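You operate a simulated robot arm through the tools that you are given. There is no shell and no other tool. Be economical: measure what you need, move in short steps, check, and stop when the job is done.

The job below is to be done with a simulated two-armed robot. You get a single attempt, and the scene is never put back.

Task
Pick up the yellow strap grip with one hand, pass it to the other hand and put it on the deck of the shaker.

Only the result counts: the job must be done as asked and must still hold three seconds after the hand-in. Knocking over, shifting, dropping, spilling or breaking anything else fails it.

Robot
Two 7-joint arms with three-finger grippers on one trunk, on a base that drives. Base frame: it is fixed to the floor where the robot stands at the start and does not move with it; the origin is under the middle of the robot, x ahead of it, y to its left, z up; the surface under the hand at the start is at about z = 860. Units: mm, rad, N and s.
The left shoulder is at the start at [30, 124, 1083], the right one opposite. With the tool pointing down near the work surface each hand reaches from about 100 to 780 mm from the robot's upright axis, wherever it stands, measured 20 degrees to its own side. Places, roughly: deck of the shaker (22x19 cm) [920, 2260, 840]; yellow strap grip (4x3x10 cm) [700, 100, 900]. Payload 2.2 kg a hand.
The TCP of each hand is the grasp point between the finger pads, 28 mm short of the fingertips. In the tool frame z runs along the fingers and y along their closing line. The gripper opens to 102 mm. The gripper's body begins 71 mm behind the TCP.
Orientation is told as [roll, pitch, yaw] about the base's x, y, z axes, in that order, counted from this pose: with the fingers straight down and closing along the base's y, the tool's x points along the base's -x, its y along +y and its z along -z.

Tools
- The arms move only by the tool drive_tool. It takes "left_moves", "right_moves" or both (then of equal length, played together; a hand with none holds still); each is one flat list of numbers, 7 for each row, row after row: the finger opening in mm, from 0 to 102, then the shift along the tool's x, y, z in mm, then the turn, a rotation vector about the tool's x, y, z in rad. In form: [jaw, dx, dy, dz, wx, wy, wz, jaw, dx, dy, dz, wx, wy, wz, ...]. A call has 1 to 8 rows; each row shifts and turns the commanded pose from where the row before left it, along the tool's axes as they then stand. Rows are played at 5 a second. More than 50 mm and 0.15 rad between two rows, or a gripper value outside its range, and nothing of the call is played. Where a pose cannot be reached the arm comes as near as it can. A force on the tool above 40 N (or 10 N above the force at the start of the call, whichever is more), or a blocked arm, ends the call early, and 0.2 s more pass. Each finger halts on what it meets, pressing with about 39 N; the grip force reading is that of the motor and also rises with nothing between the fingers. The clock runs only during rows and for 0.2 s after the last one: add rows that do not move to give the fingers time. It gives the time, the measured TCP pose, the force on the tool (base axes), the opening and the grip force at its end, in the units of the frame above (readings bear some noise), with the torque about the TCP (base axes, N m) and any sound that the robot's microphone picked up.
- Cameras (640 x 400 px; columns grow to the right, rows downward): "scene" is now at [52.3, 14.5, 1812.6]; the picture's right is [0.18, -0.98, 0.00], its down [-0.76, -0.14, -0.63] and it looks along [0.62, 0.11, -0.77] (base axes); focal length 291 px, centre (320, 200). "left" rides on the left gripper at [72, 38, -86] in its tool frame; the picture's right is [-0.46, 0.89, 0.00], its down [-0.60, -0.32, -0.73] and it looks along [-0.65, -0.34, 0.68] (tool axes); focal length 256 px, centre (320, 200). "right" rides on the right gripper at [69, 44, -86] in its tool frame; the picture's right is [-0.53, 0.85, 0.00], its down [-0.58, -0.36, -0.73] and it looks along [-0.62, -0.39, 0.68] (tool axes); focal length 256 px, centre (320, 200). There is no depth. A picture from a camera that has moved, and an enlarged one, comes with that camera's place and axes in the base frame and with its lens. The place of the scene camera against the robot may be out by one fixed shift of up to 25 mm in any direction.
- camera(camera): a new picture of that camera. The clock stands still meanwhile.
- slide_trunk(by): slides the trunk up (or, below 0, down) by that many mm; the arms and the scene camera ride with it, the base frame stays. It gives what a move gives, with no picture.
- drive_base(legs): drives the robot by 1 to 6 legs, each [ahead, left, turn to the left] in mm, mm and rad, along the robot's own axes; the way and the turn of a leg run together, so that a leg with both is an arc; at most 1500 mm and 3.142 rad a leg. The arms and the cameras ride along, it lands a little off, and it stops where it bumps. It gives what a move gives.
- head_to(pan, tilt): turns the head with the scene camera to pan (to the left, within 2.496 rad either way) and tilt (down, from -0.506 to 1.204), counted from straight ahead of the robot. It gives what a move gives.
- inspect(camera, box): a new picture of the part [left, top, right, bottom] of that camera's present view, enlarged. The clock stands still meanwhile.
- sign_off(): hands the job in; it is judged then, once.

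Work in short steps. Places have to be worked out from the pictures, the camera data and where the tool is seen: move nearer, look again, correct. Check each grasp and each placing, and mend what went wrong. You have 120 turns and 92 pictures in all, those below and enlarged ones among them. Open the grippers and draw the arms clear of the work before you hand the job in, unless the task says otherwise; then end with one line.

The tools are called by a JSON object that holds its "name" and its "arguments". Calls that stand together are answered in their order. drive_tool: Moves the arms, as the interface text tells. Its arguments: {"type":"object","properties":{"left_moves":{"type":"array","items":{"type":"number"}},"right_moves":{"type":"array","items":{"type":"number"}}},"required":[]} The other tools are called the same way: slide_trunk (by) slides the trunk up or down; drive_base (legs) drives the base; head_to (pan, tilt) turns the head that bears the scene camera; camera (camera) takes a picture; inspect (camera, box) takes an enlarged picture of a part of a camera's view; sign_off () hands the job in.

At the start:

```text
clock: 0.0
left_position: [549.2, 240.4, 1217.3]
left_tcp_rot: [-0.001, -0.001, 0.001]
left_force: [-0.4, -0.2, 0.1]
left_moment: [0.0, 0.01, 0.0]
left_opening: 102.2
left_grasp_force: 0.0
right_position: [501.2, -166.7, 1200.6]
right_tcp_rot: [0.0, 0.001, 0.002]
right_force: [0.0, 0.4, -0.5]
right_moment: [0.01, 0.0, 0.01]
right_opening: 101.9
right_grasp_force: 0.0
trunk travel left (down, up): [-325.0, 215.0]
robot x, y, heading: [-0.9, 3.5, 0.002]
head pan, tilt: [0.176, 0.883]
```

scene: 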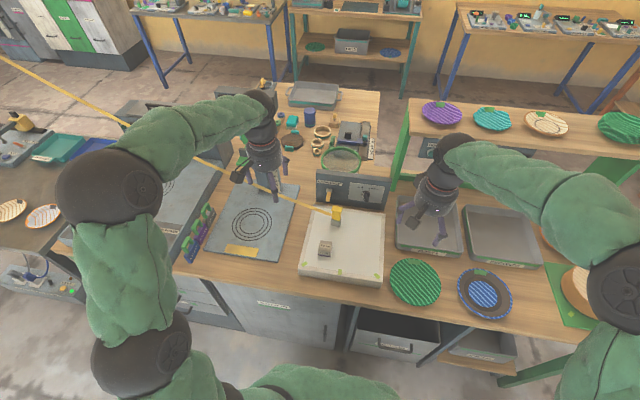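
right: 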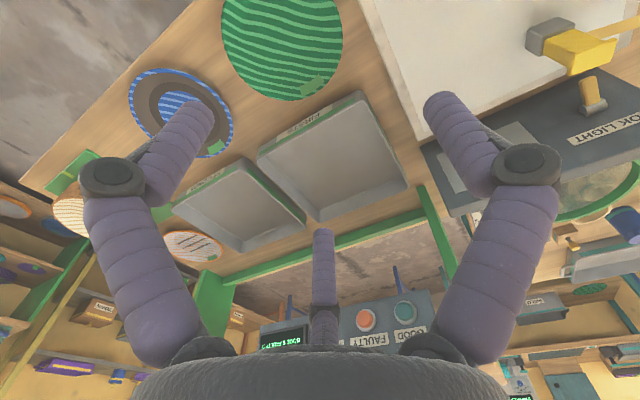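
left: 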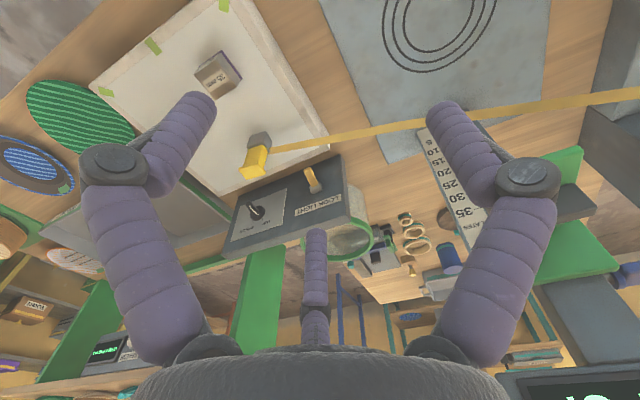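

I take a closer look at the grip and the strap before moving anything.

{"name": "inspect", "arguments": {"camera": "scene", "box": [260, 160, 420, 290]}}

{"name": "head_to", "arguments": {"pan": 1.2, "tilt": 0.5}}

{"name": "camera", "arguments": {"camera": "scene"}}

```text
3.08 times, centred on (340, 225) of scene
camera zoom: at [52.3, 14.5, 1812.6], right [0.18, -0.98, 0.0], down [-0.76, -0.14, -0.63], along [0.62, 0.11, -0.77], focal length 895 px, centre (258, 123)
```

zoom: 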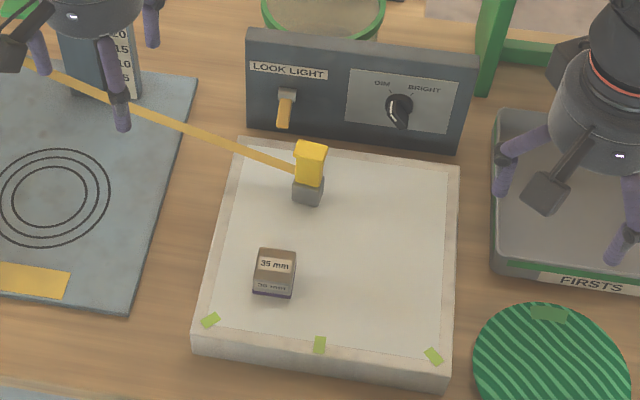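

```text
clock: 1.3
left_position: [550.2, 240.3, 1218.6]
left_tcp_rot: [0.001, 0.001, 0.0]
left_force: [0.1, -0.2, 0.3]
left_moment: [0.0, 0.02, 0.01]
left_opening: 102.0
left_grasp_force: 0.0
right_position: [501.4, -166.5, 1199.5]
right_tcp_rot: [0.001, 0.0, 0.0]
right_force: [0.6, 0.1, 0.1]
right_moment: [-0.01, 0.01, 0.02]
right_opening: 101.8
right_grasp_force: 0.0
trunk travel left (down, up): [-325.0, 215.0]
robot x, y, heading: [0.1, -1.4, -0.002]
head pan, tilt: [1.201, 0.499]
```

```text
87 pictures are left
camera scene: at [10.0, 85.9, 1845.1], right [0.93, -0.36, 0.0], down [-0.17, -0.45, -0.88], along [0.32, 0.82, -0.48], focal length 291 px, centre (320, 200)
```

scene: 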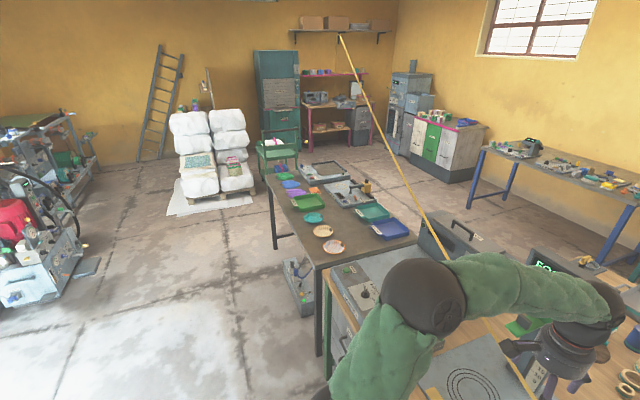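

The strap leads to a high anchor far off. I zoom in on the shaker area and on the strap's path.

{"name": "inspect", "arguments": {"camera": "scene", "box": [250, 130, 430, 250]}}

{"name": "inspect", "arguments": {"camera": "scene", "box": [270, 0, 420, 100]}}

```text
3.33 times, centred on (340, 190) of scene
camera zoom: at [10.0, 85.9, 1845.1], right [0.93, -0.36, 0.0], down [-0.17, -0.45, -0.88], along [0.32, 0.82, -0.48], focal length 970 px, centre (253, 233)
```

zoom: 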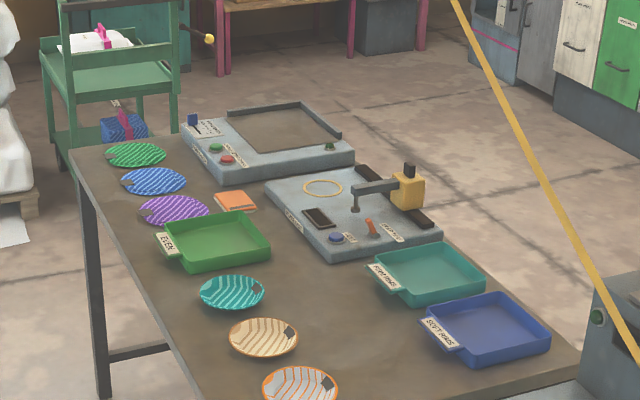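

```text
4.00 times, centred on (345, 50) of scene
camera zoom: at [10.0, 85.9, 1845.1], right [0.93, -0.36, 0.0], down [-0.17, -0.45, -0.88], along [0.32, 0.82, -0.48], focal length 1163 px, centre (220, 800)
```

zoom: 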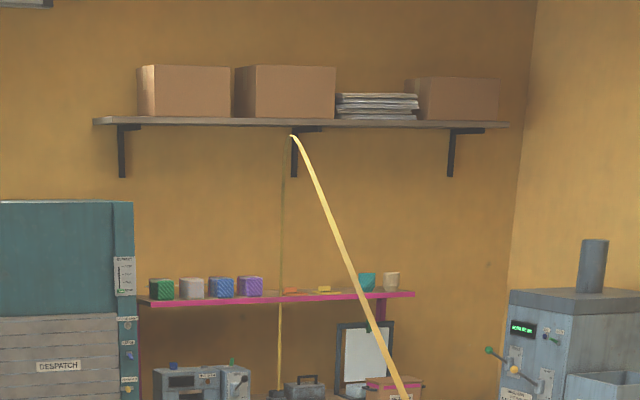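

The shaker deck is the rimmed platform on the far table. The strap runs over a shelf bracket, so I want to see the far end, and a close view of the grip from the left hand.

{"name": "inspect", "arguments": {"camera": "left", "box": [180, 90, 340, 190]}}

{"name": "inspect", "arguments": {"camera": "scene", "box": [300, 60, 400, 130]}}

{"name": "inspect", "arguments": {"camera": "right", "box": [480, 0, 640, 100]}}

```text
4.00 times, centred on (260, 140) of left
camera zoom: at [478.8, 278.5, 1303.7], right [0.46, 0.89, 0.0], down [0.6, -0.32, 0.73], along [0.65, -0.34, -0.68], focal length 1024 px, centre (560, 440)
```

zoom: 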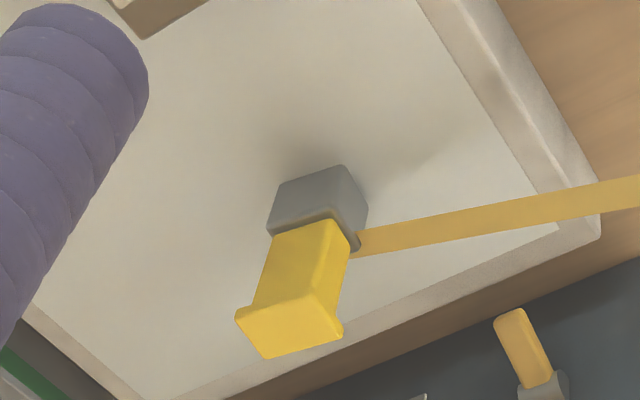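

```text
5.71 times, centred on (350, 95) of scene
camera zoom: at [10.0, 85.9, 1845.1], right [0.93, -0.36, 0.0], down [-0.17, -0.45, -0.88], along [0.32, 0.82, -0.48], focal length 1662 px, centre (149, 800)
```

zoom: 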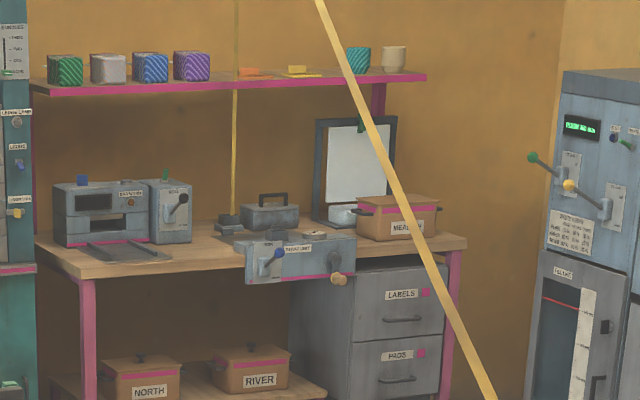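

```text
4.00 times, centred on (560, 50) of right
camera zoom: at [432.8, -122.7, 1285.7], right [0.53, 0.85, 0.0], down [0.58, -0.36, 0.73], along [0.62, -0.39, -0.68], focal length 1024 px, centre (-640, 800)
```

zoom: 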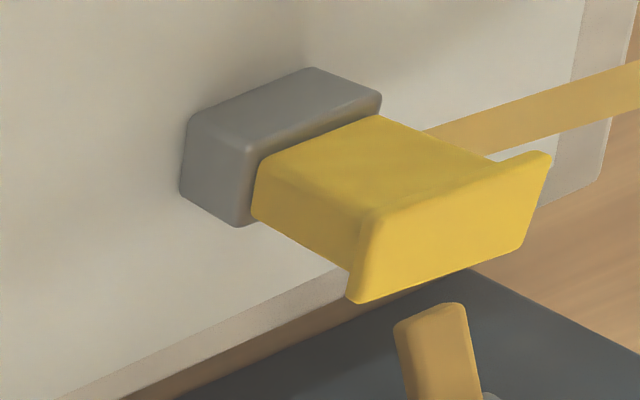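

The grip is a grey block with a yellow stem and a flared top, and the strap leaves its +y side. So I'll close along x, turning the right hand by +90° yaw, and start that turn now while looking back at the bench.

{"name": "drive_tool", "arguments": {"right_moves": [102, 0, 0, 0, 0, 0, -0.15, 102, 0, 0, 0, 0, 0, -0.15, 102, 0, 0, 0, 0, 0, -0.15, 102, 0, 0, 0, 0, 0, -0.15, 102, 0, 0, 0, 0, 0, -0.15, 102, 0, 0, 0, 0, 0, -0.15, 102, 0, 0, 0, 0, 0, -0.15, 102, 0, 0, 0, 0, 0, -0.15]}}

{"name": "drive_tool", "arguments": {"right_moves": [102, 0, 0, 0, 0, 0, -0.1236, 102, 0, 0, 0, 0, 0, -0.1236, 102, 0, 0, 0, 0, 0, -0.1236, 102, 0, 0, 0, 0, 0, 0]}}

{"name": "head_to", "arguments": {"pan": 0.1, "tilt": 0.95}}

{"name": "camera", "arguments": {"camera": "right"}}

```text
clock: 3.1
left_position: [549.9, 240.9, 1218.4]
left_tcp_rot: [0.0, 0.0, 0.001]
left_force: [0.3, 0.3, -0.4]
left_moment: [0.03, -0.01, -0.04]
left_opening: 102.2
left_grasp_force: 0.0
right_position: [501.6, -165.2, 1199.5]
right_tcp_rot: [-0.001, -0.001, 1.201]
right_force: [0.3, -0.3, 0.8]
right_moment: [0.03, 0.02, 0.03]
right_opening: 101.9
right_grasp_force: 0.0
trunk travel left (down, up): [-325.0, 215.0]
robot x, y, heading: [-1.4, 1.3, 0.004]
head pan, tilt: [1.201, 0.499]
```

```text
clock: 4.1
left_position: [550.0, 240.0, 1217.5]
left_tcp_rot: [0.0, 0.0, -0.001]
left_force: [0.6, 0.3, -0.4]
left_moment: [0.01, 0.05, -0.03]
left_opening: 102.1
left_grasp_force: 0.1
right_position: [501.6, -167.1, 1199.0]
right_tcp_rot: [0.0, 0.0, 1.572]
right_force: [-0.3, -0.8, -1.0]
right_moment: [-0.01, 0.0, -0.01]
right_opening: 102.0
right_grasp_force: 0.0
trunk travel left (down, up): [-325.0, 215.0]
robot x, y, heading: [1.3, 0.5, 0.002]
head pan, tilt: [1.201, 0.499]
```

```text
clock: 5.4
left_position: [549.0, 240.3, 1217.9]
left_tcp_rot: [-0.001, 0.001, 0.0]
left_force: [-0.4, 0.1, -0.1]
left_moment: [0.03, -0.01, 0.01]
left_opening: 101.7
left_grasp_force: 0.0
right_position: [502.2, -164.8, 1199.4]
right_tcp_rot: [-0.001, 0.0, 1.571]
right_force: [0.2, -0.1, -0.3]
right_moment: [0.02, -0.02, 0.01]
right_opening: 102.0
right_grasp_force: 0.0
trunk travel left (down, up): [-325.0, 215.0]
robot x, y, heading: [-1.0, -3.2, -0.001]
head pan, tilt: [0.099, 0.949]
```

```text
81 pictures are left
camera right: at [458.0, -234.9, 1285.3], right [-0.84, 0.53, 0.0], down [0.36, 0.58, 0.73], along [0.39, 0.62, -0.68], focal length 256 px, centre (320, 200)
```

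right: 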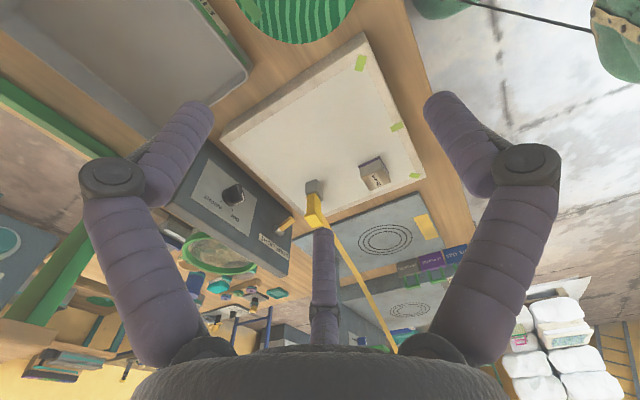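

The ray crossing from both hand cameras puts the grip's grey block near (662, 61, ~909). I move the right hand nearer and tilt it about 0.6 rad so the fingers point towards +y and down.

{"name": "drive_tool", "arguments": {"right_moves": [102, -13, -40, 25, 0, 0, 0, 102, -13, -40, 25, 0, 0, 0, 102, -13, -40, 25, 0, 0, 0, 102, -13, -40, 25, 0, 0, 0, 102, 0, 0, 0, 0, -0.15, 0, 102, 0, 0, 0, 0, -0.15, 0, 102, 0, 0, 0, 0, -0.15, 0, 102, 0, 0, 0, 0, -0.15, 0]}}

{"name": "camera", "arguments": {"camera": "right"}}

{"name": "camera", "arguments": {"camera": "scene"}}

{"name": "inspect", "arguments": {"camera": "left", "box": [180, 90, 340, 190]}}

```text
clock: 7.2
left_position: [550.1, 239.5, 1216.9]
left_tcp_rot: [0.001, 0.0, 0.0]
left_force: [0.6, -0.5, 0.1]
left_moment: [0.01, -0.03, 0.0]
left_opening: 101.9
left_grasp_force: 0.0
right_position: [662.8, -115.6, 1097.9]
right_tcp_rot: [0.001, -0.602, 1.57]
right_force: [0.5, 0.1, 0.5]
right_moment: [-0.04, 0.02, 0.02]
right_opening: 102.1
right_grasp_force: 0.0
trunk travel left (down, up): [-325.0, 215.0]
robot x, y, heading: [-0.9, -0.6, 0.002]
head pan, tilt: [0.099, 0.949]
```

```text
80 pictures are left
camera right: at [619.6, -221.2, 1130.6], right [-0.85, 0.44, 0.3], down [0.36, 0.06, 0.93], along [0.39, 0.9, -0.21], focal length 256 px, centre (320, 200)
```

right: 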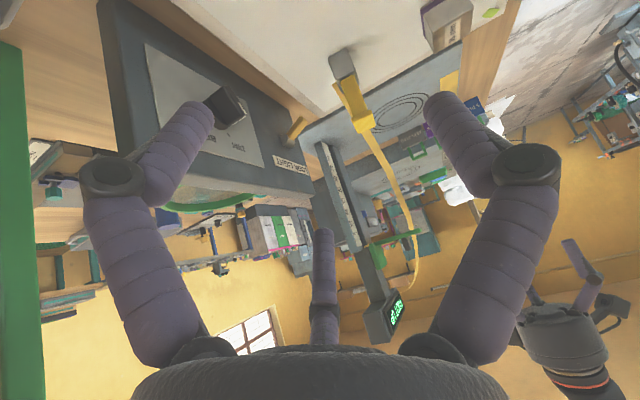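

```text
79 pictures are left
camera scene: at [50.1, 7.5, 1807.6], right [0.1, -1.0, 0.0], down [-0.81, -0.08, -0.58], along [0.58, 0.06, -0.81], focal length 291 px, centre (320, 200)
```

scene: 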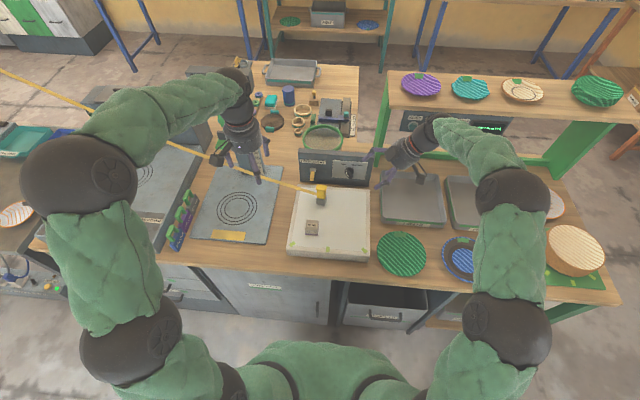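

```text
4.00 times, centred on (260, 140) of left
camera zoom: at [479.2, 277.9, 1303.7], right [0.46, 0.89, 0.0], down [0.6, -0.32, 0.73], along [0.65, -0.34, -0.68], focal length 1024 px, centre (560, 440)
```

zoom: 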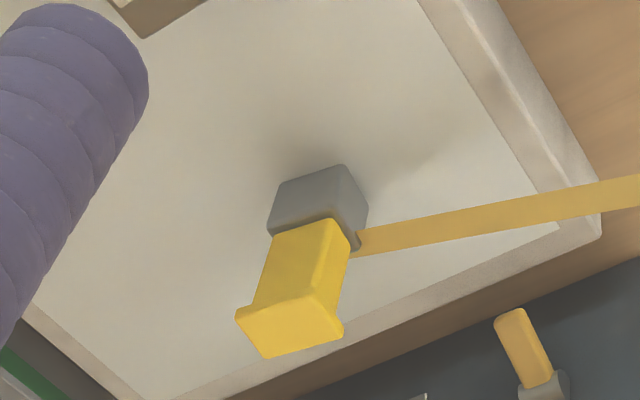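

The grip is in view; I zoom in on it from the right hand.

{"name": "inspect", "arguments": {"camera": "right", "box": [290, 30, 430, 140]}}

{"name": "inspect", "arguments": {"camera": "scene", "box": [280, 110, 460, 260]}}

```text
3.64 times, centred on (360, 85) of right
camera zoom: at [619.6, -221.2, 1130.6], right [-0.85, 0.44, 0.3], down [0.36, 0.06, 0.93], along [0.39, 0.9, -0.21], focal length 931 px, centre (174, 618)
```

zoom: 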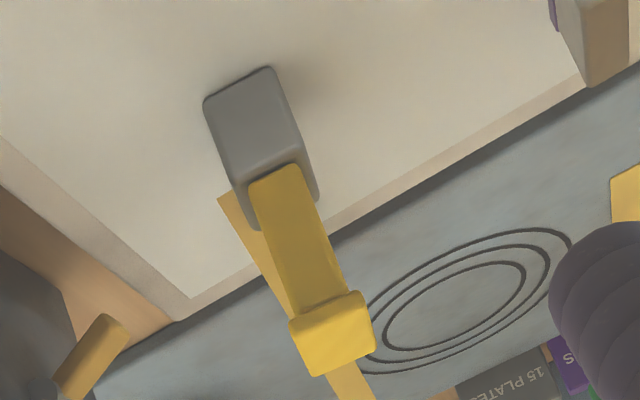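

```text
2.67 times, centred on (370, 185) of scene
camera zoom: at [50.1, 7.5, 1807.6], right [0.1, -1.0, 0.0], down [-0.81, -0.08, -0.58], along [0.58, 0.06, -0.81], focal length 776 px, centre (187, 240)
```

zoom: 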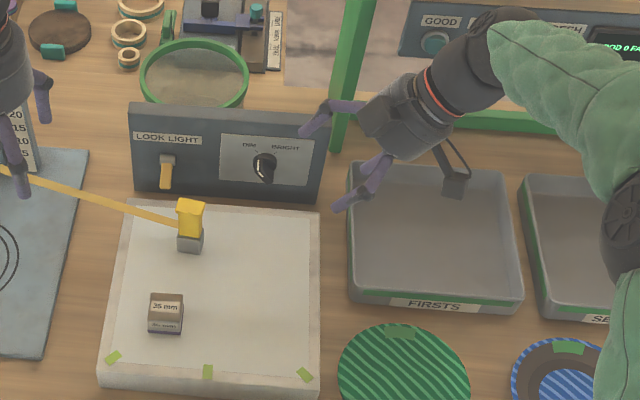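

The hand cameras seem to show three prongs, so before grasping I close the right gripper in free air to see how the fingers really move.

{"name": "drive_tool", "arguments": {"right_moves": [30, 0, 0, 0, 0, 0, 0, 30, 0, 0, 0, 0, 0, 0, 30, 0, 0, 0, 0, 0, 0, 30, 0, 0, 0, 0, 0, 0]}}

{"name": "camera", "arguments": {"camera": "right"}}

{"name": "inspect", "arguments": {"camera": "scene", "box": [340, 90, 460, 220]}}

```text
clock: 8.2
left_position: [550.7, 241.3, 1216.8]
left_tcp_rot: [0.0, 0.0, 0.0]
left_force: [-0.2, 0.3, -0.5]
left_moment: [0.02, 0.01, 0.0]
left_opening: 101.9
left_grasp_force: 0.0
right_position: [663.2, -113.8, 1098.6]
right_tcp_rot: [0.001, -0.6, 1.57]
right_force: [0.2, -0.5, 0.2]
right_moment: [0.01, 0.02, -0.02]
right_opening: 30.0
right_grasp_force: 0.1
trunk travel left (down, up): [-325.0, 215.0]
robot x, y, heading: [2.8, 0.7, 0.001]
head pan, tilt: [0.099, 0.949]
```

```text
75 pictures are left
camera right: at [619.2, -220.5, 1131.2], right [-0.84, 0.44, 0.3], down [0.36, 0.06, 0.93], along [0.39, 0.9, -0.21], focal length 256 px, centre (320, 200)
```

right: 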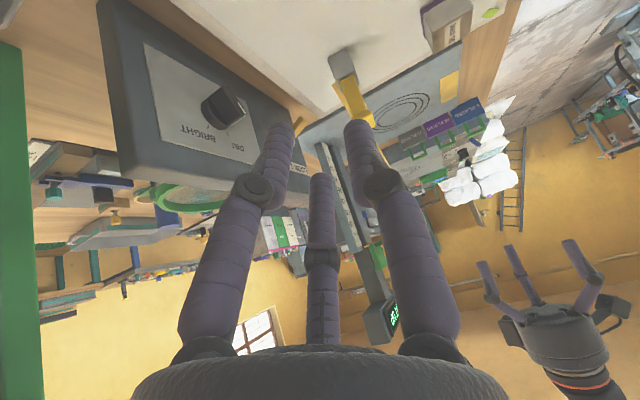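

```text
3.08 times, centred on (400, 155) of scene
camera zoom: at [49.6, 8.4, 1807.7], right [0.1, -1.0, 0.0], down [-0.81, -0.08, -0.58], along [0.58, 0.06, -0.81], focal length 895 px, centre (74, 338)
```

zoom: 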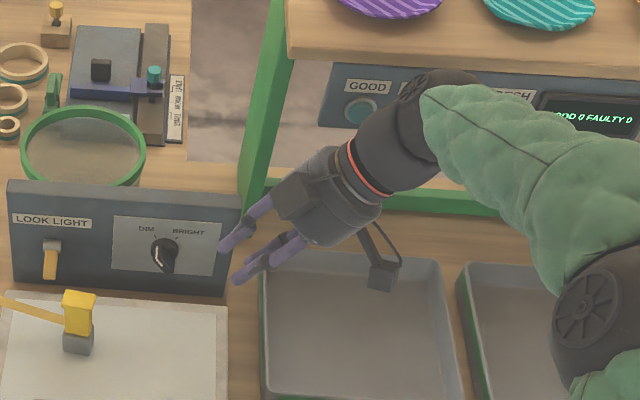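

All three prongs close radially, with the thumb on tool +y and the other two on −y, so closing along y still holds. I estimate the grip at (659, 62), bottom at z≈918, top ≈1019. The block is ~30 wide in x and 35 tall. I go to a pre-grasp 90 mm back along the tool axis.

{"name": "drive_tool", "arguments": {"right_moves": [72, -16, 1, 30, 0, 0, 0, 72, -16, 1, 30, 0, 0, 0, 72, -15, 1, 29, 0, 0, 0, 72, -15, 1, 29, 0, 0, 0, 72, 0, 0, 0, 0, 0, 0]}}

{"name": "camera", "arguments": {"camera": "right"}}

{"name": "inspect", "arguments": {"camera": "scene", "box": [270, 130, 430, 240]}}

{"name": "inspect", "arguments": {"camera": "left", "box": [140, 60, 340, 190]}}

```text
clock: 9.4
left_position: [549.9, 239.5, 1217.0]
left_tcp_rot: [0.0, 0.0, 0.0]
left_force: [-0.5, -0.6, 0.2]
left_moment: [-0.02, 0.02, 0.0]
left_opening: 102.1
left_grasp_force: 0.0
right_position: [658.2, 3.5, 1037.6]
right_tcp_rot: [0.0, -0.6, 1.571]
right_force: [0.2, 0.1, 0.6]
right_moment: [0.0, 0.0, 0.0]
right_opening: 72.1
right_grasp_force: 0.1
trunk travel left (down, up): [-325.0, 215.0]
robot x, y, heading: [2.9, -0.2, -0.001]
head pan, tilt: [0.099, 0.949]
```

```text
73 pictures are left
camera right: at [615.0, -102.4, 1069.3], right [-0.84, 0.44, 0.3], down [0.36, 0.06, 0.93], along [0.39, 0.9, -0.21], focal length 256 px, centre (320, 200)
```

right: 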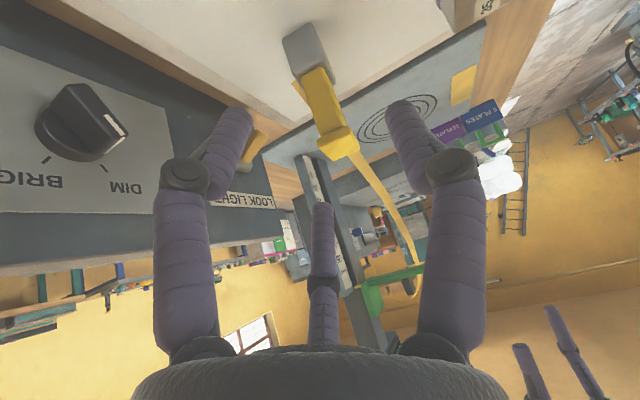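

```text
3.64 times, centred on (350, 185) of scene
camera zoom: at [49.2, 7.6, 1807.7], right [0.1, -1.0, 0.0], down [-0.81, -0.08, -0.58], along [0.58, 0.06, -0.81], focal length 1058 px, centre (211, 254)
```

zoom: 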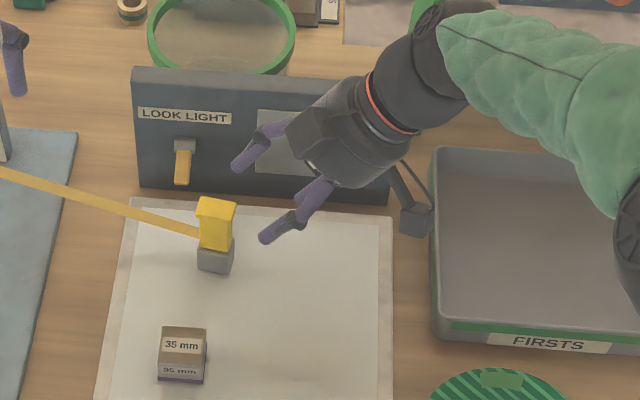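

```text
3.08 times, centred on (240, 125) of left
camera zoom: at [478.6, 277.9, 1304.0], right [0.46, 0.89, 0.0], down [0.6, -0.32, 0.73], along [0.65, -0.34, -0.68], focal length 788 px, centre (566, 431)
```

zoom: 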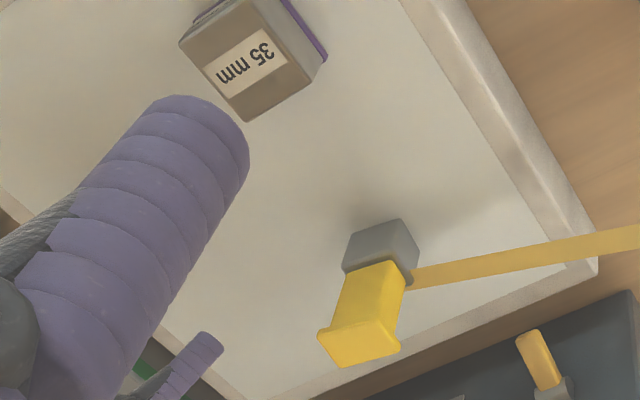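

I zoom the right camera on the grip to triangulate with the earlier picture.

{"name": "inspect", "arguments": {"camera": "right", "box": [260, 10, 400, 170]}}

```text
2.50 times, centred on (330, 90) of right
camera zoom: at [615.0, -102.4, 1069.3], right [-0.84, 0.44, 0.3], down [0.36, 0.06, 0.93], along [0.39, 0.9, -0.21], focal length 640 px, centre (295, 475)
```

zoom: 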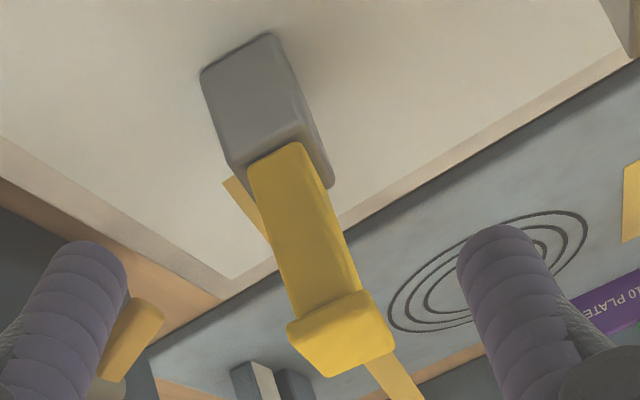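

Triangulation gives the block centre ≈(661, 64), bottom z≈912, top ≈1000, turned about −0.25 rad. I turn the hand to match and line up.

{"name": "drive_tool", "arguments": {"right_moves": [62, 0, 0, 0, 0.0706, 0, 0.103, 62, 0, 0, 0, 0.0706, 0, 0.103, 62, 3.2, 12.4, 11.9, 0, 0, 0, 62, 0, 0, 0, 0, 0, 0]}}

{"name": "inspect", "arguments": {"camera": "right", "box": [220, 0, 460, 160]}}

{"name": "inspect", "arguments": {"camera": "scene", "box": [280, 140, 400, 220]}}

```text
clock: 10.4
left_position: [549.9, 240.1, 1217.6]
left_tcp_rot: [0.001, 0.0, 0.0]
left_force: [0.1, -0.8, -0.5]
left_moment: [0.03, 0.02, 0.01]
left_opening: 101.9
left_grasp_force: 0.1
right_position: [646.5, 10.5, 1026.1]
right_tcp_rot: [-0.001, -0.601, 1.319]
right_force: [-1.0, 0.0, -0.5]
right_moment: [-0.01, 0.02, -0.02]
right_opening: 61.8
right_grasp_force: 0.1
trunk travel left (down, up): [-325.0, 215.0]
robot x, y, heading: [2.1, -2.8, 0.003]
head pan, tilt: [0.099, 0.949]
```

```text
2.50 times, centred on (340, 80) of right
camera zoom: at [578.8, -80.6, 1058.0], right [-0.71, 0.64, 0.3], down [0.37, -0.03, 0.93], along [0.6, 0.77, -0.21], focal length 640 px, centre (270, 500)
```

zoom: 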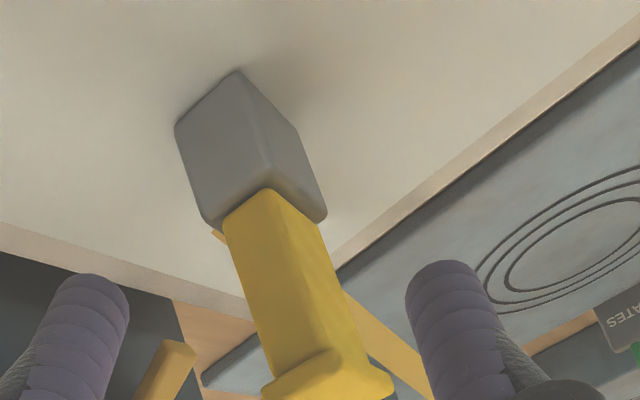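

```text
5.00 times, centred on (340, 180) of scene
camera zoom: at [49.4, 8.1, 1807.7], right [0.1, -1.0, 0.0], down [-0.81, -0.08, -0.58], along [0.58, 0.06, -0.81], focal length 1454 px, centre (220, 300)
```

zoom: 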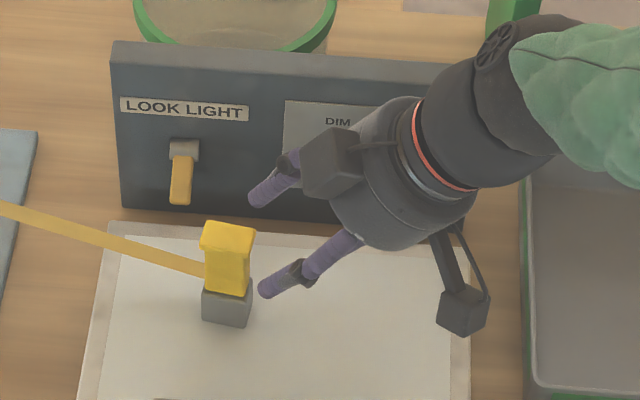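

The projected target falls right on the top of the block in the picture, so alignment is good. I advance 60 mm along the fingers and check.

{"name": "drive_tool", "arguments": {"right_moves": [62, 0, 0, 20, 0, 0, 0, 62, 0, 0, 20, 0, 0, 0, 62, 0, 0, 20, 0, 0, 0, 62, 0, 0, 0, 0, 0, 0]}}

{"name": "camera", "arguments": {"camera": "right"}}

{"name": "inspect", "arguments": {"camera": "scene", "box": [280, 140, 400, 220]}}

{"name": "inspect", "arguments": {"camera": "left", "box": [180, 90, 340, 190]}}

```text
clock: 11.4
left_position: [550.2, 239.4, 1218.9]
left_tcp_rot: [0.001, 0.0, 0.0]
left_force: [0.5, -0.4, 0.2]
left_moment: [-0.01, 0.01, 0.03]
left_opening: 101.9
left_grasp_force: 0.0
right_position: [656.8, 43.0, 976.6]
right_tcp_rot: [-0.001, -0.6, 1.32]
right_force: [-0.3, 0.0, -0.4]
right_moment: [0.0, -0.01, -0.01]
right_opening: 62.0
right_grasp_force: 0.1
trunk travel left (down, up): [-325.0, 215.0]
robot x, y, heading: [-0.6, 4.3, -0.002]
head pan, tilt: [0.099, 0.949]
```

```text
67 pictures are left
camera right: at [587.7, -48.7, 1009.2], right [-0.71, 0.64, 0.3], down [0.37, -0.03, 0.93], along [0.6, 0.77, -0.21], focal length 256 px, centre (320, 200)
```

right: 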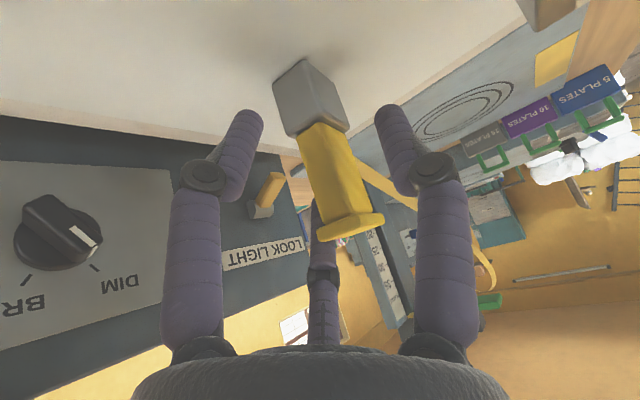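

```text
5.00 times, centred on (340, 180) of scene
camera zoom: at [49.0, 8.0, 1807.7], right [0.1, -1.0, 0.0], down [-0.81, -0.08, -0.58], along [0.58, 0.06, -0.81], focal length 1454 px, centre (220, 300)
```

zoom: 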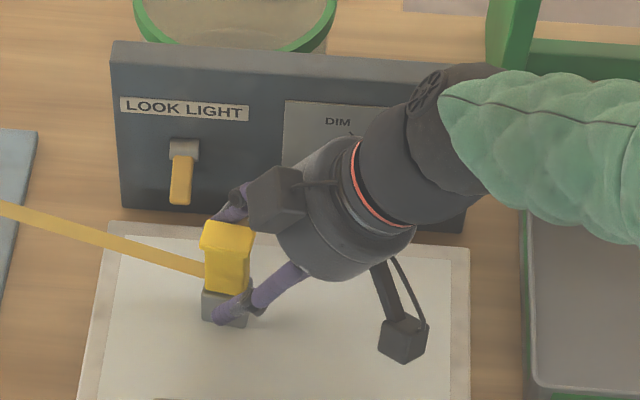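

```text
4.00 times, centred on (260, 140) of left
camera zoom: at [478.5, 278.3, 1303.9], right [0.46, 0.89, 0.0], down [0.6, -0.32, 0.73], along [0.65, -0.34, -0.68], focal length 1024 px, centre (560, 440)
```

zoom: 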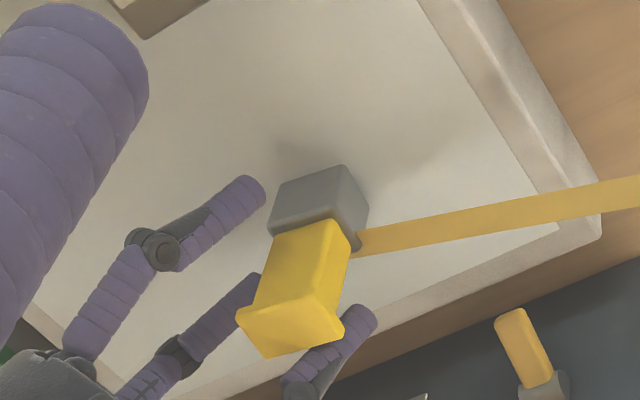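

The fingers straddle the grip with no contact. I advance the last 22 mm, watching the force.

{"name": "drive_tool", "arguments": {"right_moves": [62, 0, 0, 11, 0, 0, 0, 62, 0, 0, 11, 0, 0, 0, 62, 0, 0, 0, 0, 0, 0]}}

{"name": "inspect", "arguments": {"camera": "left", "box": [180, 90, 340, 190]}}

{"name": "inspect", "arguments": {"camera": "right", "box": [180, 20, 460, 200]}}

```text
clock: 12.2
left_position: [551.3, 240.4, 1218.1]
left_tcp_rot: [0.0, 0.0, 0.0]
left_force: [0.7, 0.5, 0.7]
left_moment: [0.01, -0.03, 0.01]
left_opening: 102.0
left_grasp_force: 0.1
right_position: [658.5, 55.6, 957.0]
right_tcp_rot: [-0.001, -0.6, 1.321]
right_force: [0.0, -0.2, 0.5]
right_moment: [-0.02, 0.02, 0.03]
right_opening: 62.2
right_grasp_force: 0.1
trunk travel left (down, up): [-325.0, 215.0]
robot x, y, heading: [3.6, 0.3, -0.0]
head pan, tilt: [0.099, 0.949]
```

```text
4.00 times, centred on (260, 140) of left
camera zoom: at [478.8, 278.5, 1303.8], right [0.46, 0.89, 0.0], down [0.6, -0.32, 0.73], along [0.65, -0.34, -0.68], focal length 1024 px, centre (560, 440)
```

zoom: 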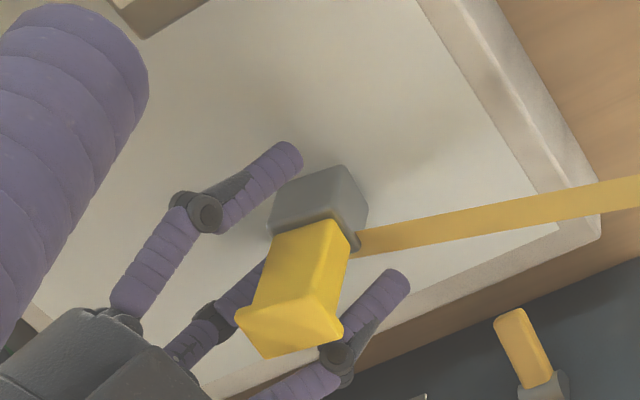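

```text
2.22 times, centred on (320, 110) of right
camera zoom: at [590.7, -36.4, 989.8], right [-0.71, 0.64, 0.3], down [0.37, -0.03, 0.93], along [0.6, 0.77, -0.21], focal length 569 px, centre (320, 400)
```

zoom: 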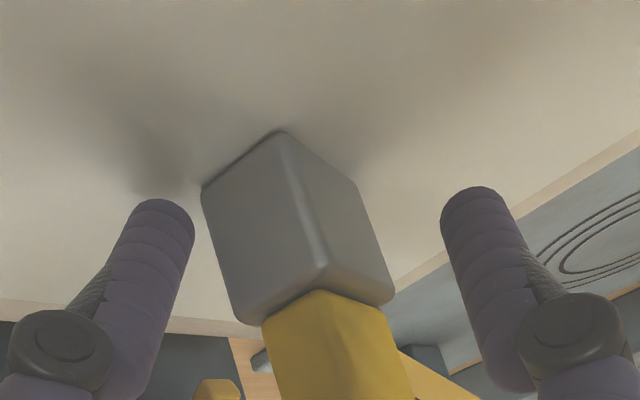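

No contact, and the fingers sit around the block. I close the right gripper.

{"name": "drive_tool", "arguments": {"right_moves": [0, 0, 0, 0, 0, 0, 0, 0, 0, 0, 0, 0, 0, 0, 0, 0, 0, 0, 0, 0, 0, 0, 0, 0, 0, 0, 0, 0]}}

{"name": "inspect", "arguments": {"camera": "left", "box": [180, 90, 340, 190]}}

{"name": "inspect", "arguments": {"camera": "right", "box": [180, 20, 460, 200]}}

```text
clock: 13.2
left_position: [548.9, 239.8, 1217.2]
left_tcp_rot: [0.001, -0.001, -0.001]
left_force: [0.4, 0.5, -0.1]
left_moment: [-0.01, 0.01, -0.06]
left_opening: 101.9
left_grasp_force: 0.1
right_position: [658.7, 56.1, 957.7]
right_tcp_rot: [0.001, -0.599, 1.321]
right_force: [0.6, -0.1, 1.2]
right_moment: [0.04, -0.04, -0.02]
right_opening: 36.7
right_grasp_force: 38.9
trunk travel left (down, up): [-325.0, 215.0]
robot x, y, heading: [1.1, -2.0, -0.001]
head pan, tilt: [0.099, 0.949]
```

```text
4.00 times, centred on (260, 140) of left
camera zoom: at [478.7, 278.6, 1303.8], right [0.46, 0.89, 0.0], down [0.6, -0.32, 0.73], along [0.65, -0.34, -0.68], focal length 1024 px, centre (560, 440)
```

zoom: 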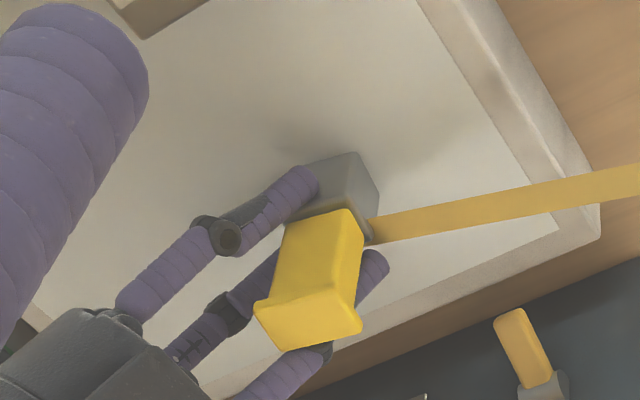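

```text
2.22 times, centred on (320, 110) of right
camera zoom: at [590.7, -36.4, 990.0], right [-0.71, 0.64, 0.3], down [0.37, -0.03, 0.93], along [0.6, 0.77, -0.21], focal length 569 px, centre (320, 400)
```

zoom: 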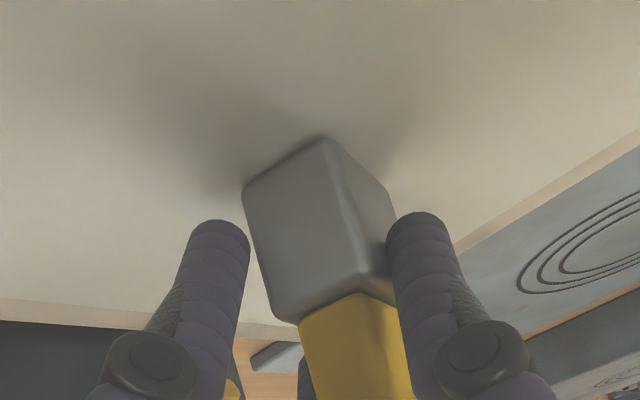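

The grip is held (opening 36.7, 39 N) and moved a few mm. I lift it 100 mm straight up and look.

{"name": "drive_tool", "arguments": {"right_moves": [0, -5.65, 0, -8.25, 0, 0, 0, 0, -11.3, 0, -16.5, 0, 0, 0, 0, -11.3, 0, -16.5, 0, 0, 0, 0, -14.1, 0, -20.6, 0, 0, 0, 0, -14.1, 0, -20.6, 0, 0, 0, 0, 0, 0, 0, 0, 0, 0]}}

{"name": "camera", "arguments": {"camera": "scene"}}

{"name": "camera", "arguments": {"camera": "left"}}

{"name": "camera", "arguments": {"camera": "right"}}

```text
clock: 14.6
left_position: [550.3, 239.4, 1217.5]
left_tcp_rot: [0.001, 0.0, 0.0]
left_force: [-0.3, 0.0, 0.5]
left_moment: [-0.02, 0.01, -0.02]
left_opening: 102.1
left_grasp_force: 0.1
right_position: [658.7, 55.2, 1058.0]
right_tcp_rot: [0.0, -0.601, 1.321]
right_force: [-0.1, -0.1, -1.4]
right_moment: [0.03, -0.03, 0.02]
right_opening: 36.3
right_grasp_force: 38.8
trunk travel left (down, up): [-325.0, 215.0]
robot x, y, heading: [-1.2, 1.7, -0.003]
head pan, tilt: [0.099, 0.949]
```

```text
60 pictures are left
camera scene: at [50.0, 8.4, 1807.6], right [0.1, -1.0, 0.0], down [-0.81, -0.08, -0.58], along [0.58, 0.06, -0.81], focal length 291 px, centre (320, 200)
```

scene: 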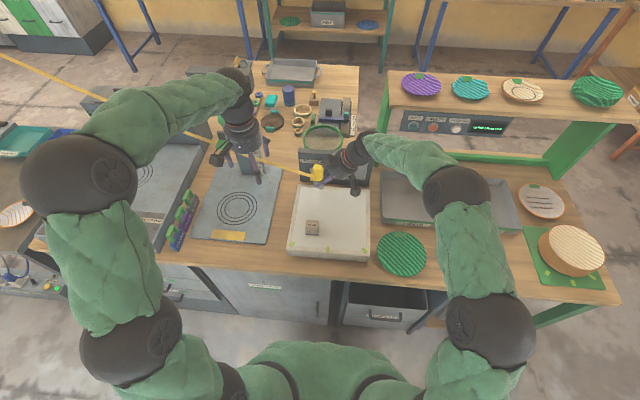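

```text
59 pictures are left
camera left: at [479.2, 278.5, 1303.5], right [0.46, 0.89, 0.0], down [0.6, -0.32, 0.73], along [0.65, -0.34, -0.68], focal length 256 px, centre (320, 200)
```

left: 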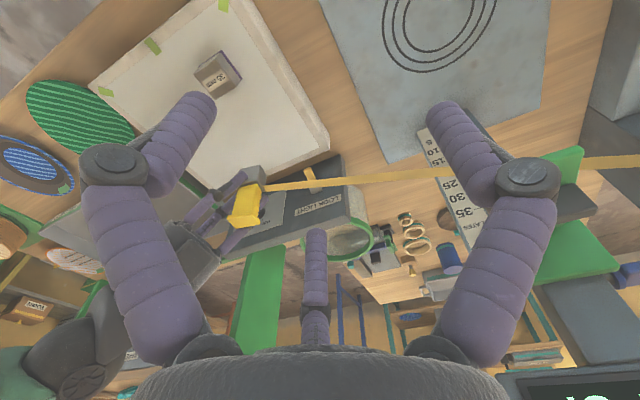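

```text
58 pictures are left
camera right: at [590.1, -36.2, 1090.0], right [-0.71, 0.64, 0.3], down [0.37, -0.03, 0.93], along [0.6, 0.77, -0.21], focal length 256 px, centre (320, 200)
```

right: 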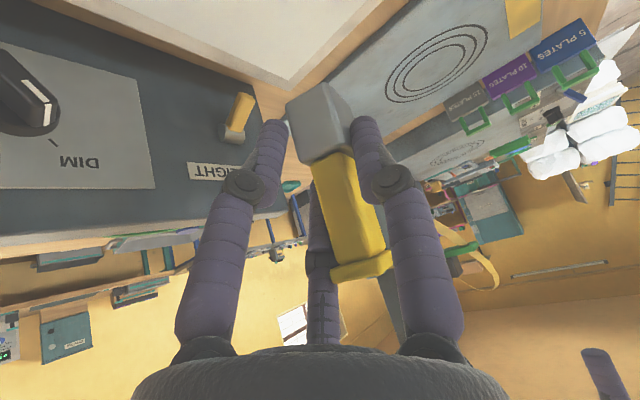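

Lift is clean and the strap adds no load. I zoom in from two sides to judge exactly how the grip sits in the fingers before planning the pass.

{"name": "inspect", "arguments": {"camera": "left", "box": [160, 150, 300, 260]}}

{"name": "inspect", "arguments": {"camera": "right", "box": [220, 60, 440, 300]}}

{"name": "inspect", "arguments": {"camera": "scene", "box": [290, 130, 390, 200]}}

```text
3.64 times, centred on (230, 205) of left
camera zoom: at [479.2, 278.5, 1303.5], right [0.46, 0.89, 0.0], down [0.6, -0.32, 0.73], along [0.65, -0.34, -0.68], focal length 931 px, centre (647, 182)
```

zoom: 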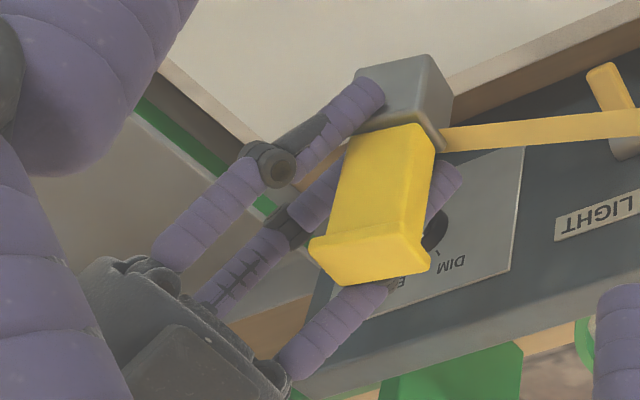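

```text
1.67 times, centred on (330, 180) of right
camera zoom: at [590.1, -36.2, 1090.0], right [-0.71, 0.64, 0.3], down [0.37, -0.03, 0.93], along [0.6, 0.77, -0.21], focal length 427 px, centre (303, 233)
```

zoom: 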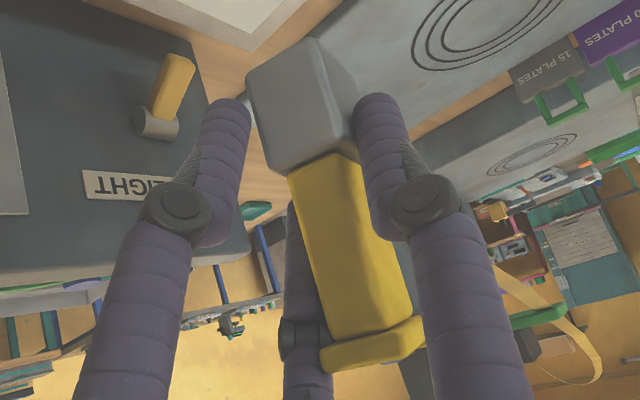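

```text
5.71 times, centred on (340, 165) of scene
camera zoom: at [50.0, 8.4, 1807.6], right [0.1, -1.0, 0.0], down [-0.81, -0.08, -0.58], along [0.58, 0.06, -0.81], focal length 1662 px, centre (206, 400)
```

zoom: 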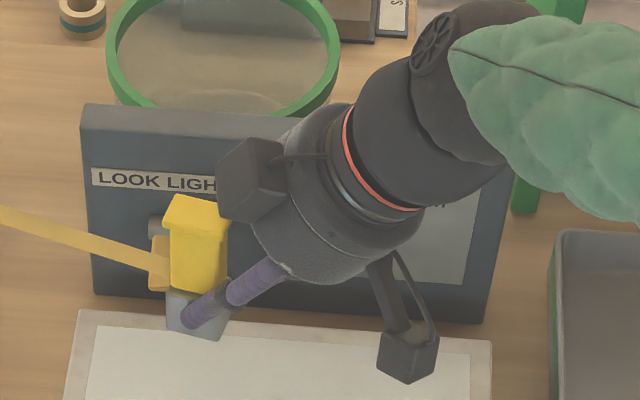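

The grip hangs upright at about (661, 74), top z≈1100, held by the block. The right thumb is on −x and its upper finger sits near y<−5 on +x, so the +y part of the flare is free. I'll bring the left hand in from above with a slight +y tilt, and first turn it to yaw −1.82.

{"name": "drive_tool", "arguments": {"left_moves": [70, 0, 0, 0, 0, 0, 0.14, 70, 0, 0, 0, 0, 0, 0.14, 70, 0, 0, 0, 0, 0, 0.14, 70, 0, 0, 0, 0, 0, 0.14, 70, 0, 0, 0, 0, 0, 0.14, 70, 0, 0, 0, 0, 0, 0.14, 70, 0, 0, 0, 0, 0, 0.14, 70, 0, 0, 0, 0, 0, 0.14]}}

{"name": "drive_tool", "arguments": {"left_moves": [46, 0, 0, 0, 0, 0, 0.14, 46, 0, 0, 0, 0, 0, 0.14, 46, 0, 0, 0, 0, 0, 0.14, 46, 0, 0, 0, 0, 0, 0.14, 46, 0, 0, 0, 0, 0, 0.14, 46, 0, 0, 0, 0, -0.15, 0, 46, 0, 0, 0, 0, -0.15, 0, 46, 0, 0, 0, 0, 0, 0]}}

{"name": "camera", "arguments": {"camera": "left"}}

{"name": "camera", "arguments": {"camera": "scene"}}

```text
clock: 16.4
left_position: [551.7, 240.5, 1216.5]
left_tcp_rot: [0.0, 0.0, -1.121]
left_force: [0.1, 0.3, 0.3]
left_moment: [0.02, 0.01, -0.01]
left_opening: 70.2
left_grasp_force: 0.0
right_position: [657.5, 55.1, 1057.6]
right_tcp_rot: [-0.001, -0.6, 1.321]
right_force: [-0.3, -0.3, -1.2]
right_moment: [0.03, 0.04, 0.0]
right_opening: 36.0
right_grasp_force: 39.6
trunk travel left (down, up): [-325.0, 215.0]
robot x, y, heading: [2.4, -1.8, 0.003]
head pan, tilt: [0.099, 0.949]
```

```text
clock: 18.2
left_position: [551.2, 240.7, 1218.1]
left_tcp_rot: [-0.001, -0.3, -1.822]
left_force: [0.2, -0.3, 0.2]
left_moment: [-0.02, 0.04, -0.02]
left_opening: 45.8
left_grasp_force: 0.0
right_position: [658.1, 55.7, 1059.4]
right_tcp_rot: [0.0, -0.6, 1.32]
right_force: [1.0, -0.1, -0.6]
right_moment: [0.01, 0.0, 0.0]
right_opening: 35.7
right_grasp_force: 39.4
trunk travel left (down, up): [-325.0, 215.0]
robot x, y, heading: [-0.4, 0.1, 0.002]
head pan, tilt: [0.099, 0.949]
```

```text
54 pictures are left
camera left: at [611.6, 322.5, 1279.0], right [0.75, -0.65, 0.14], down [-0.4, -0.27, 0.88], along [-0.53, -0.71, -0.46], focal length 256 px, centre (320, 200)
```

left: 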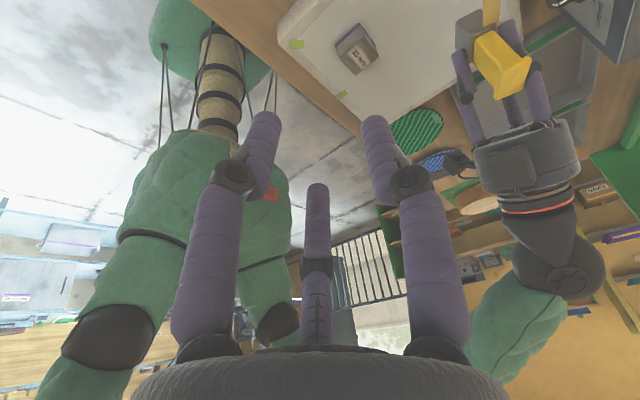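

```text
53 pictures are left
camera scene: at [49.2, 7.9, 1807.7], right [0.1, -1.0, 0.0], down [-0.81, -0.08, -0.58], along [0.58, 0.06, -0.81], focal length 291 px, centre (320, 200)
```

scene: 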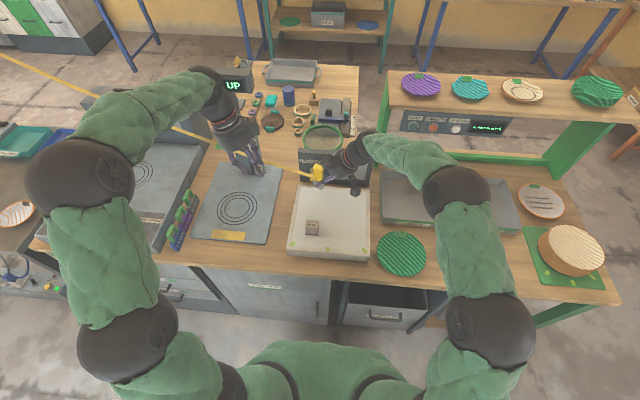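

The left hand is turned and free. I move it to about 100 mm back from the flare along its approach axis.

{"name": "drive_tool", "arguments": {"left_moves": [46, -20, 36.9, 12, 0, 0, 0, 46, -20, 36.9, 12, 0, 0, 0, 46, -20, 36.9, 12, 0, 0, 0, 46, -20, 36.9, 12, 0, 0, 0, 46, 0, 0, 0, 0, 0, 0]}}

{"name": "camera", "arguments": {"camera": "left"}}

{"name": "inspect", "arguments": {"camera": "scene", "box": [270, 110, 390, 200]}}

```text
clock: 19.4
left_position: [669.7, 115.1, 1197.3]
left_tcp_rot: [0.001, -0.3, -1.82]
left_force: [-0.8, -0.1, -0.2]
left_moment: [-0.03, 0.0, 0.01]
left_opening: 45.9
left_grasp_force: 0.1
right_position: [657.7, 56.8, 1058.0]
right_tcp_rot: [0.0, -0.601, 1.323]
right_force: [-0.3, -0.3, -0.2]
right_moment: [-0.01, 0.0, -0.01]
right_opening: 35.5
right_grasp_force: 39.4
trunk travel left (down, up): [-325.0, 215.0]
robot x, y, heading: [0.4, 0.2, -0.003]
head pan, tilt: [0.099, 0.949]
```

```text
52 pictures are left
camera left: at [730.6, 199.5, 1257.6], right [0.75, -0.65, 0.14], down [-0.4, -0.27, 0.88], along [-0.53, -0.71, -0.46], focal length 256 px, centre (320, 200)
```

left: 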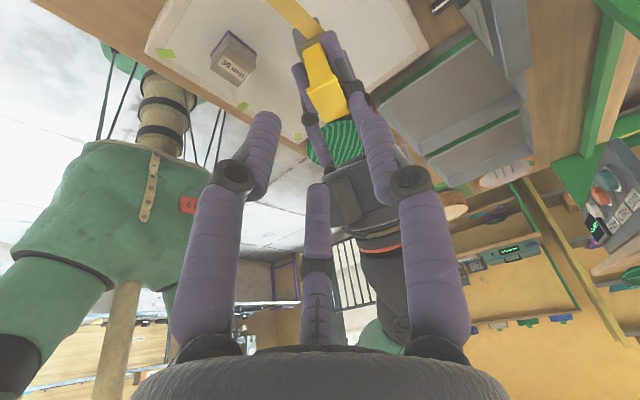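

```text
4.44 times, centred on (330, 155) of scene
camera zoom: at [48.1, 9.5, 1807.7], right [0.1, -0.99, 0.0], down [-0.81, -0.08, -0.58], along [0.58, 0.06, -0.81], focal length 1293 px, centre (276, 400)
```

zoom: 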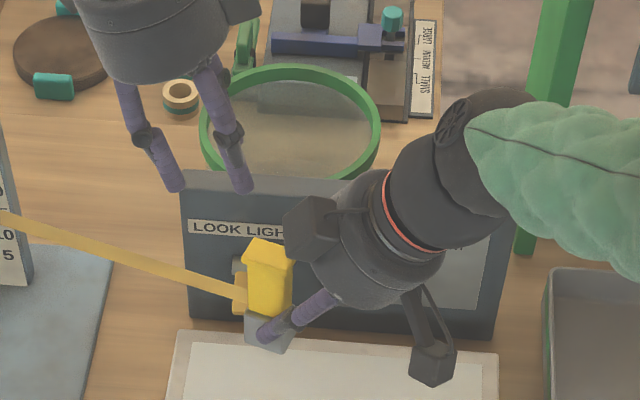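

My projected flare position (329, 99) agrees with the picture. I zoom to check alignment before descending.

{"name": "inspect", "arguments": {"camera": "left", "box": [230, 0, 430, 200]}}

```text
2.00 times, centred on (330, 100) of left
camera zoom: at [730.6, 199.5, 1257.6], right [0.75, -0.65, 0.14], down [-0.4, -0.27, 0.88], along [-0.53, -0.71, -0.46], focal length 512 px, centre (300, 400)
```

zoom: 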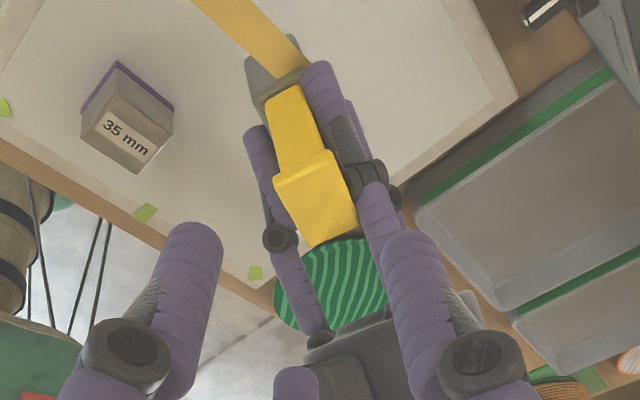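

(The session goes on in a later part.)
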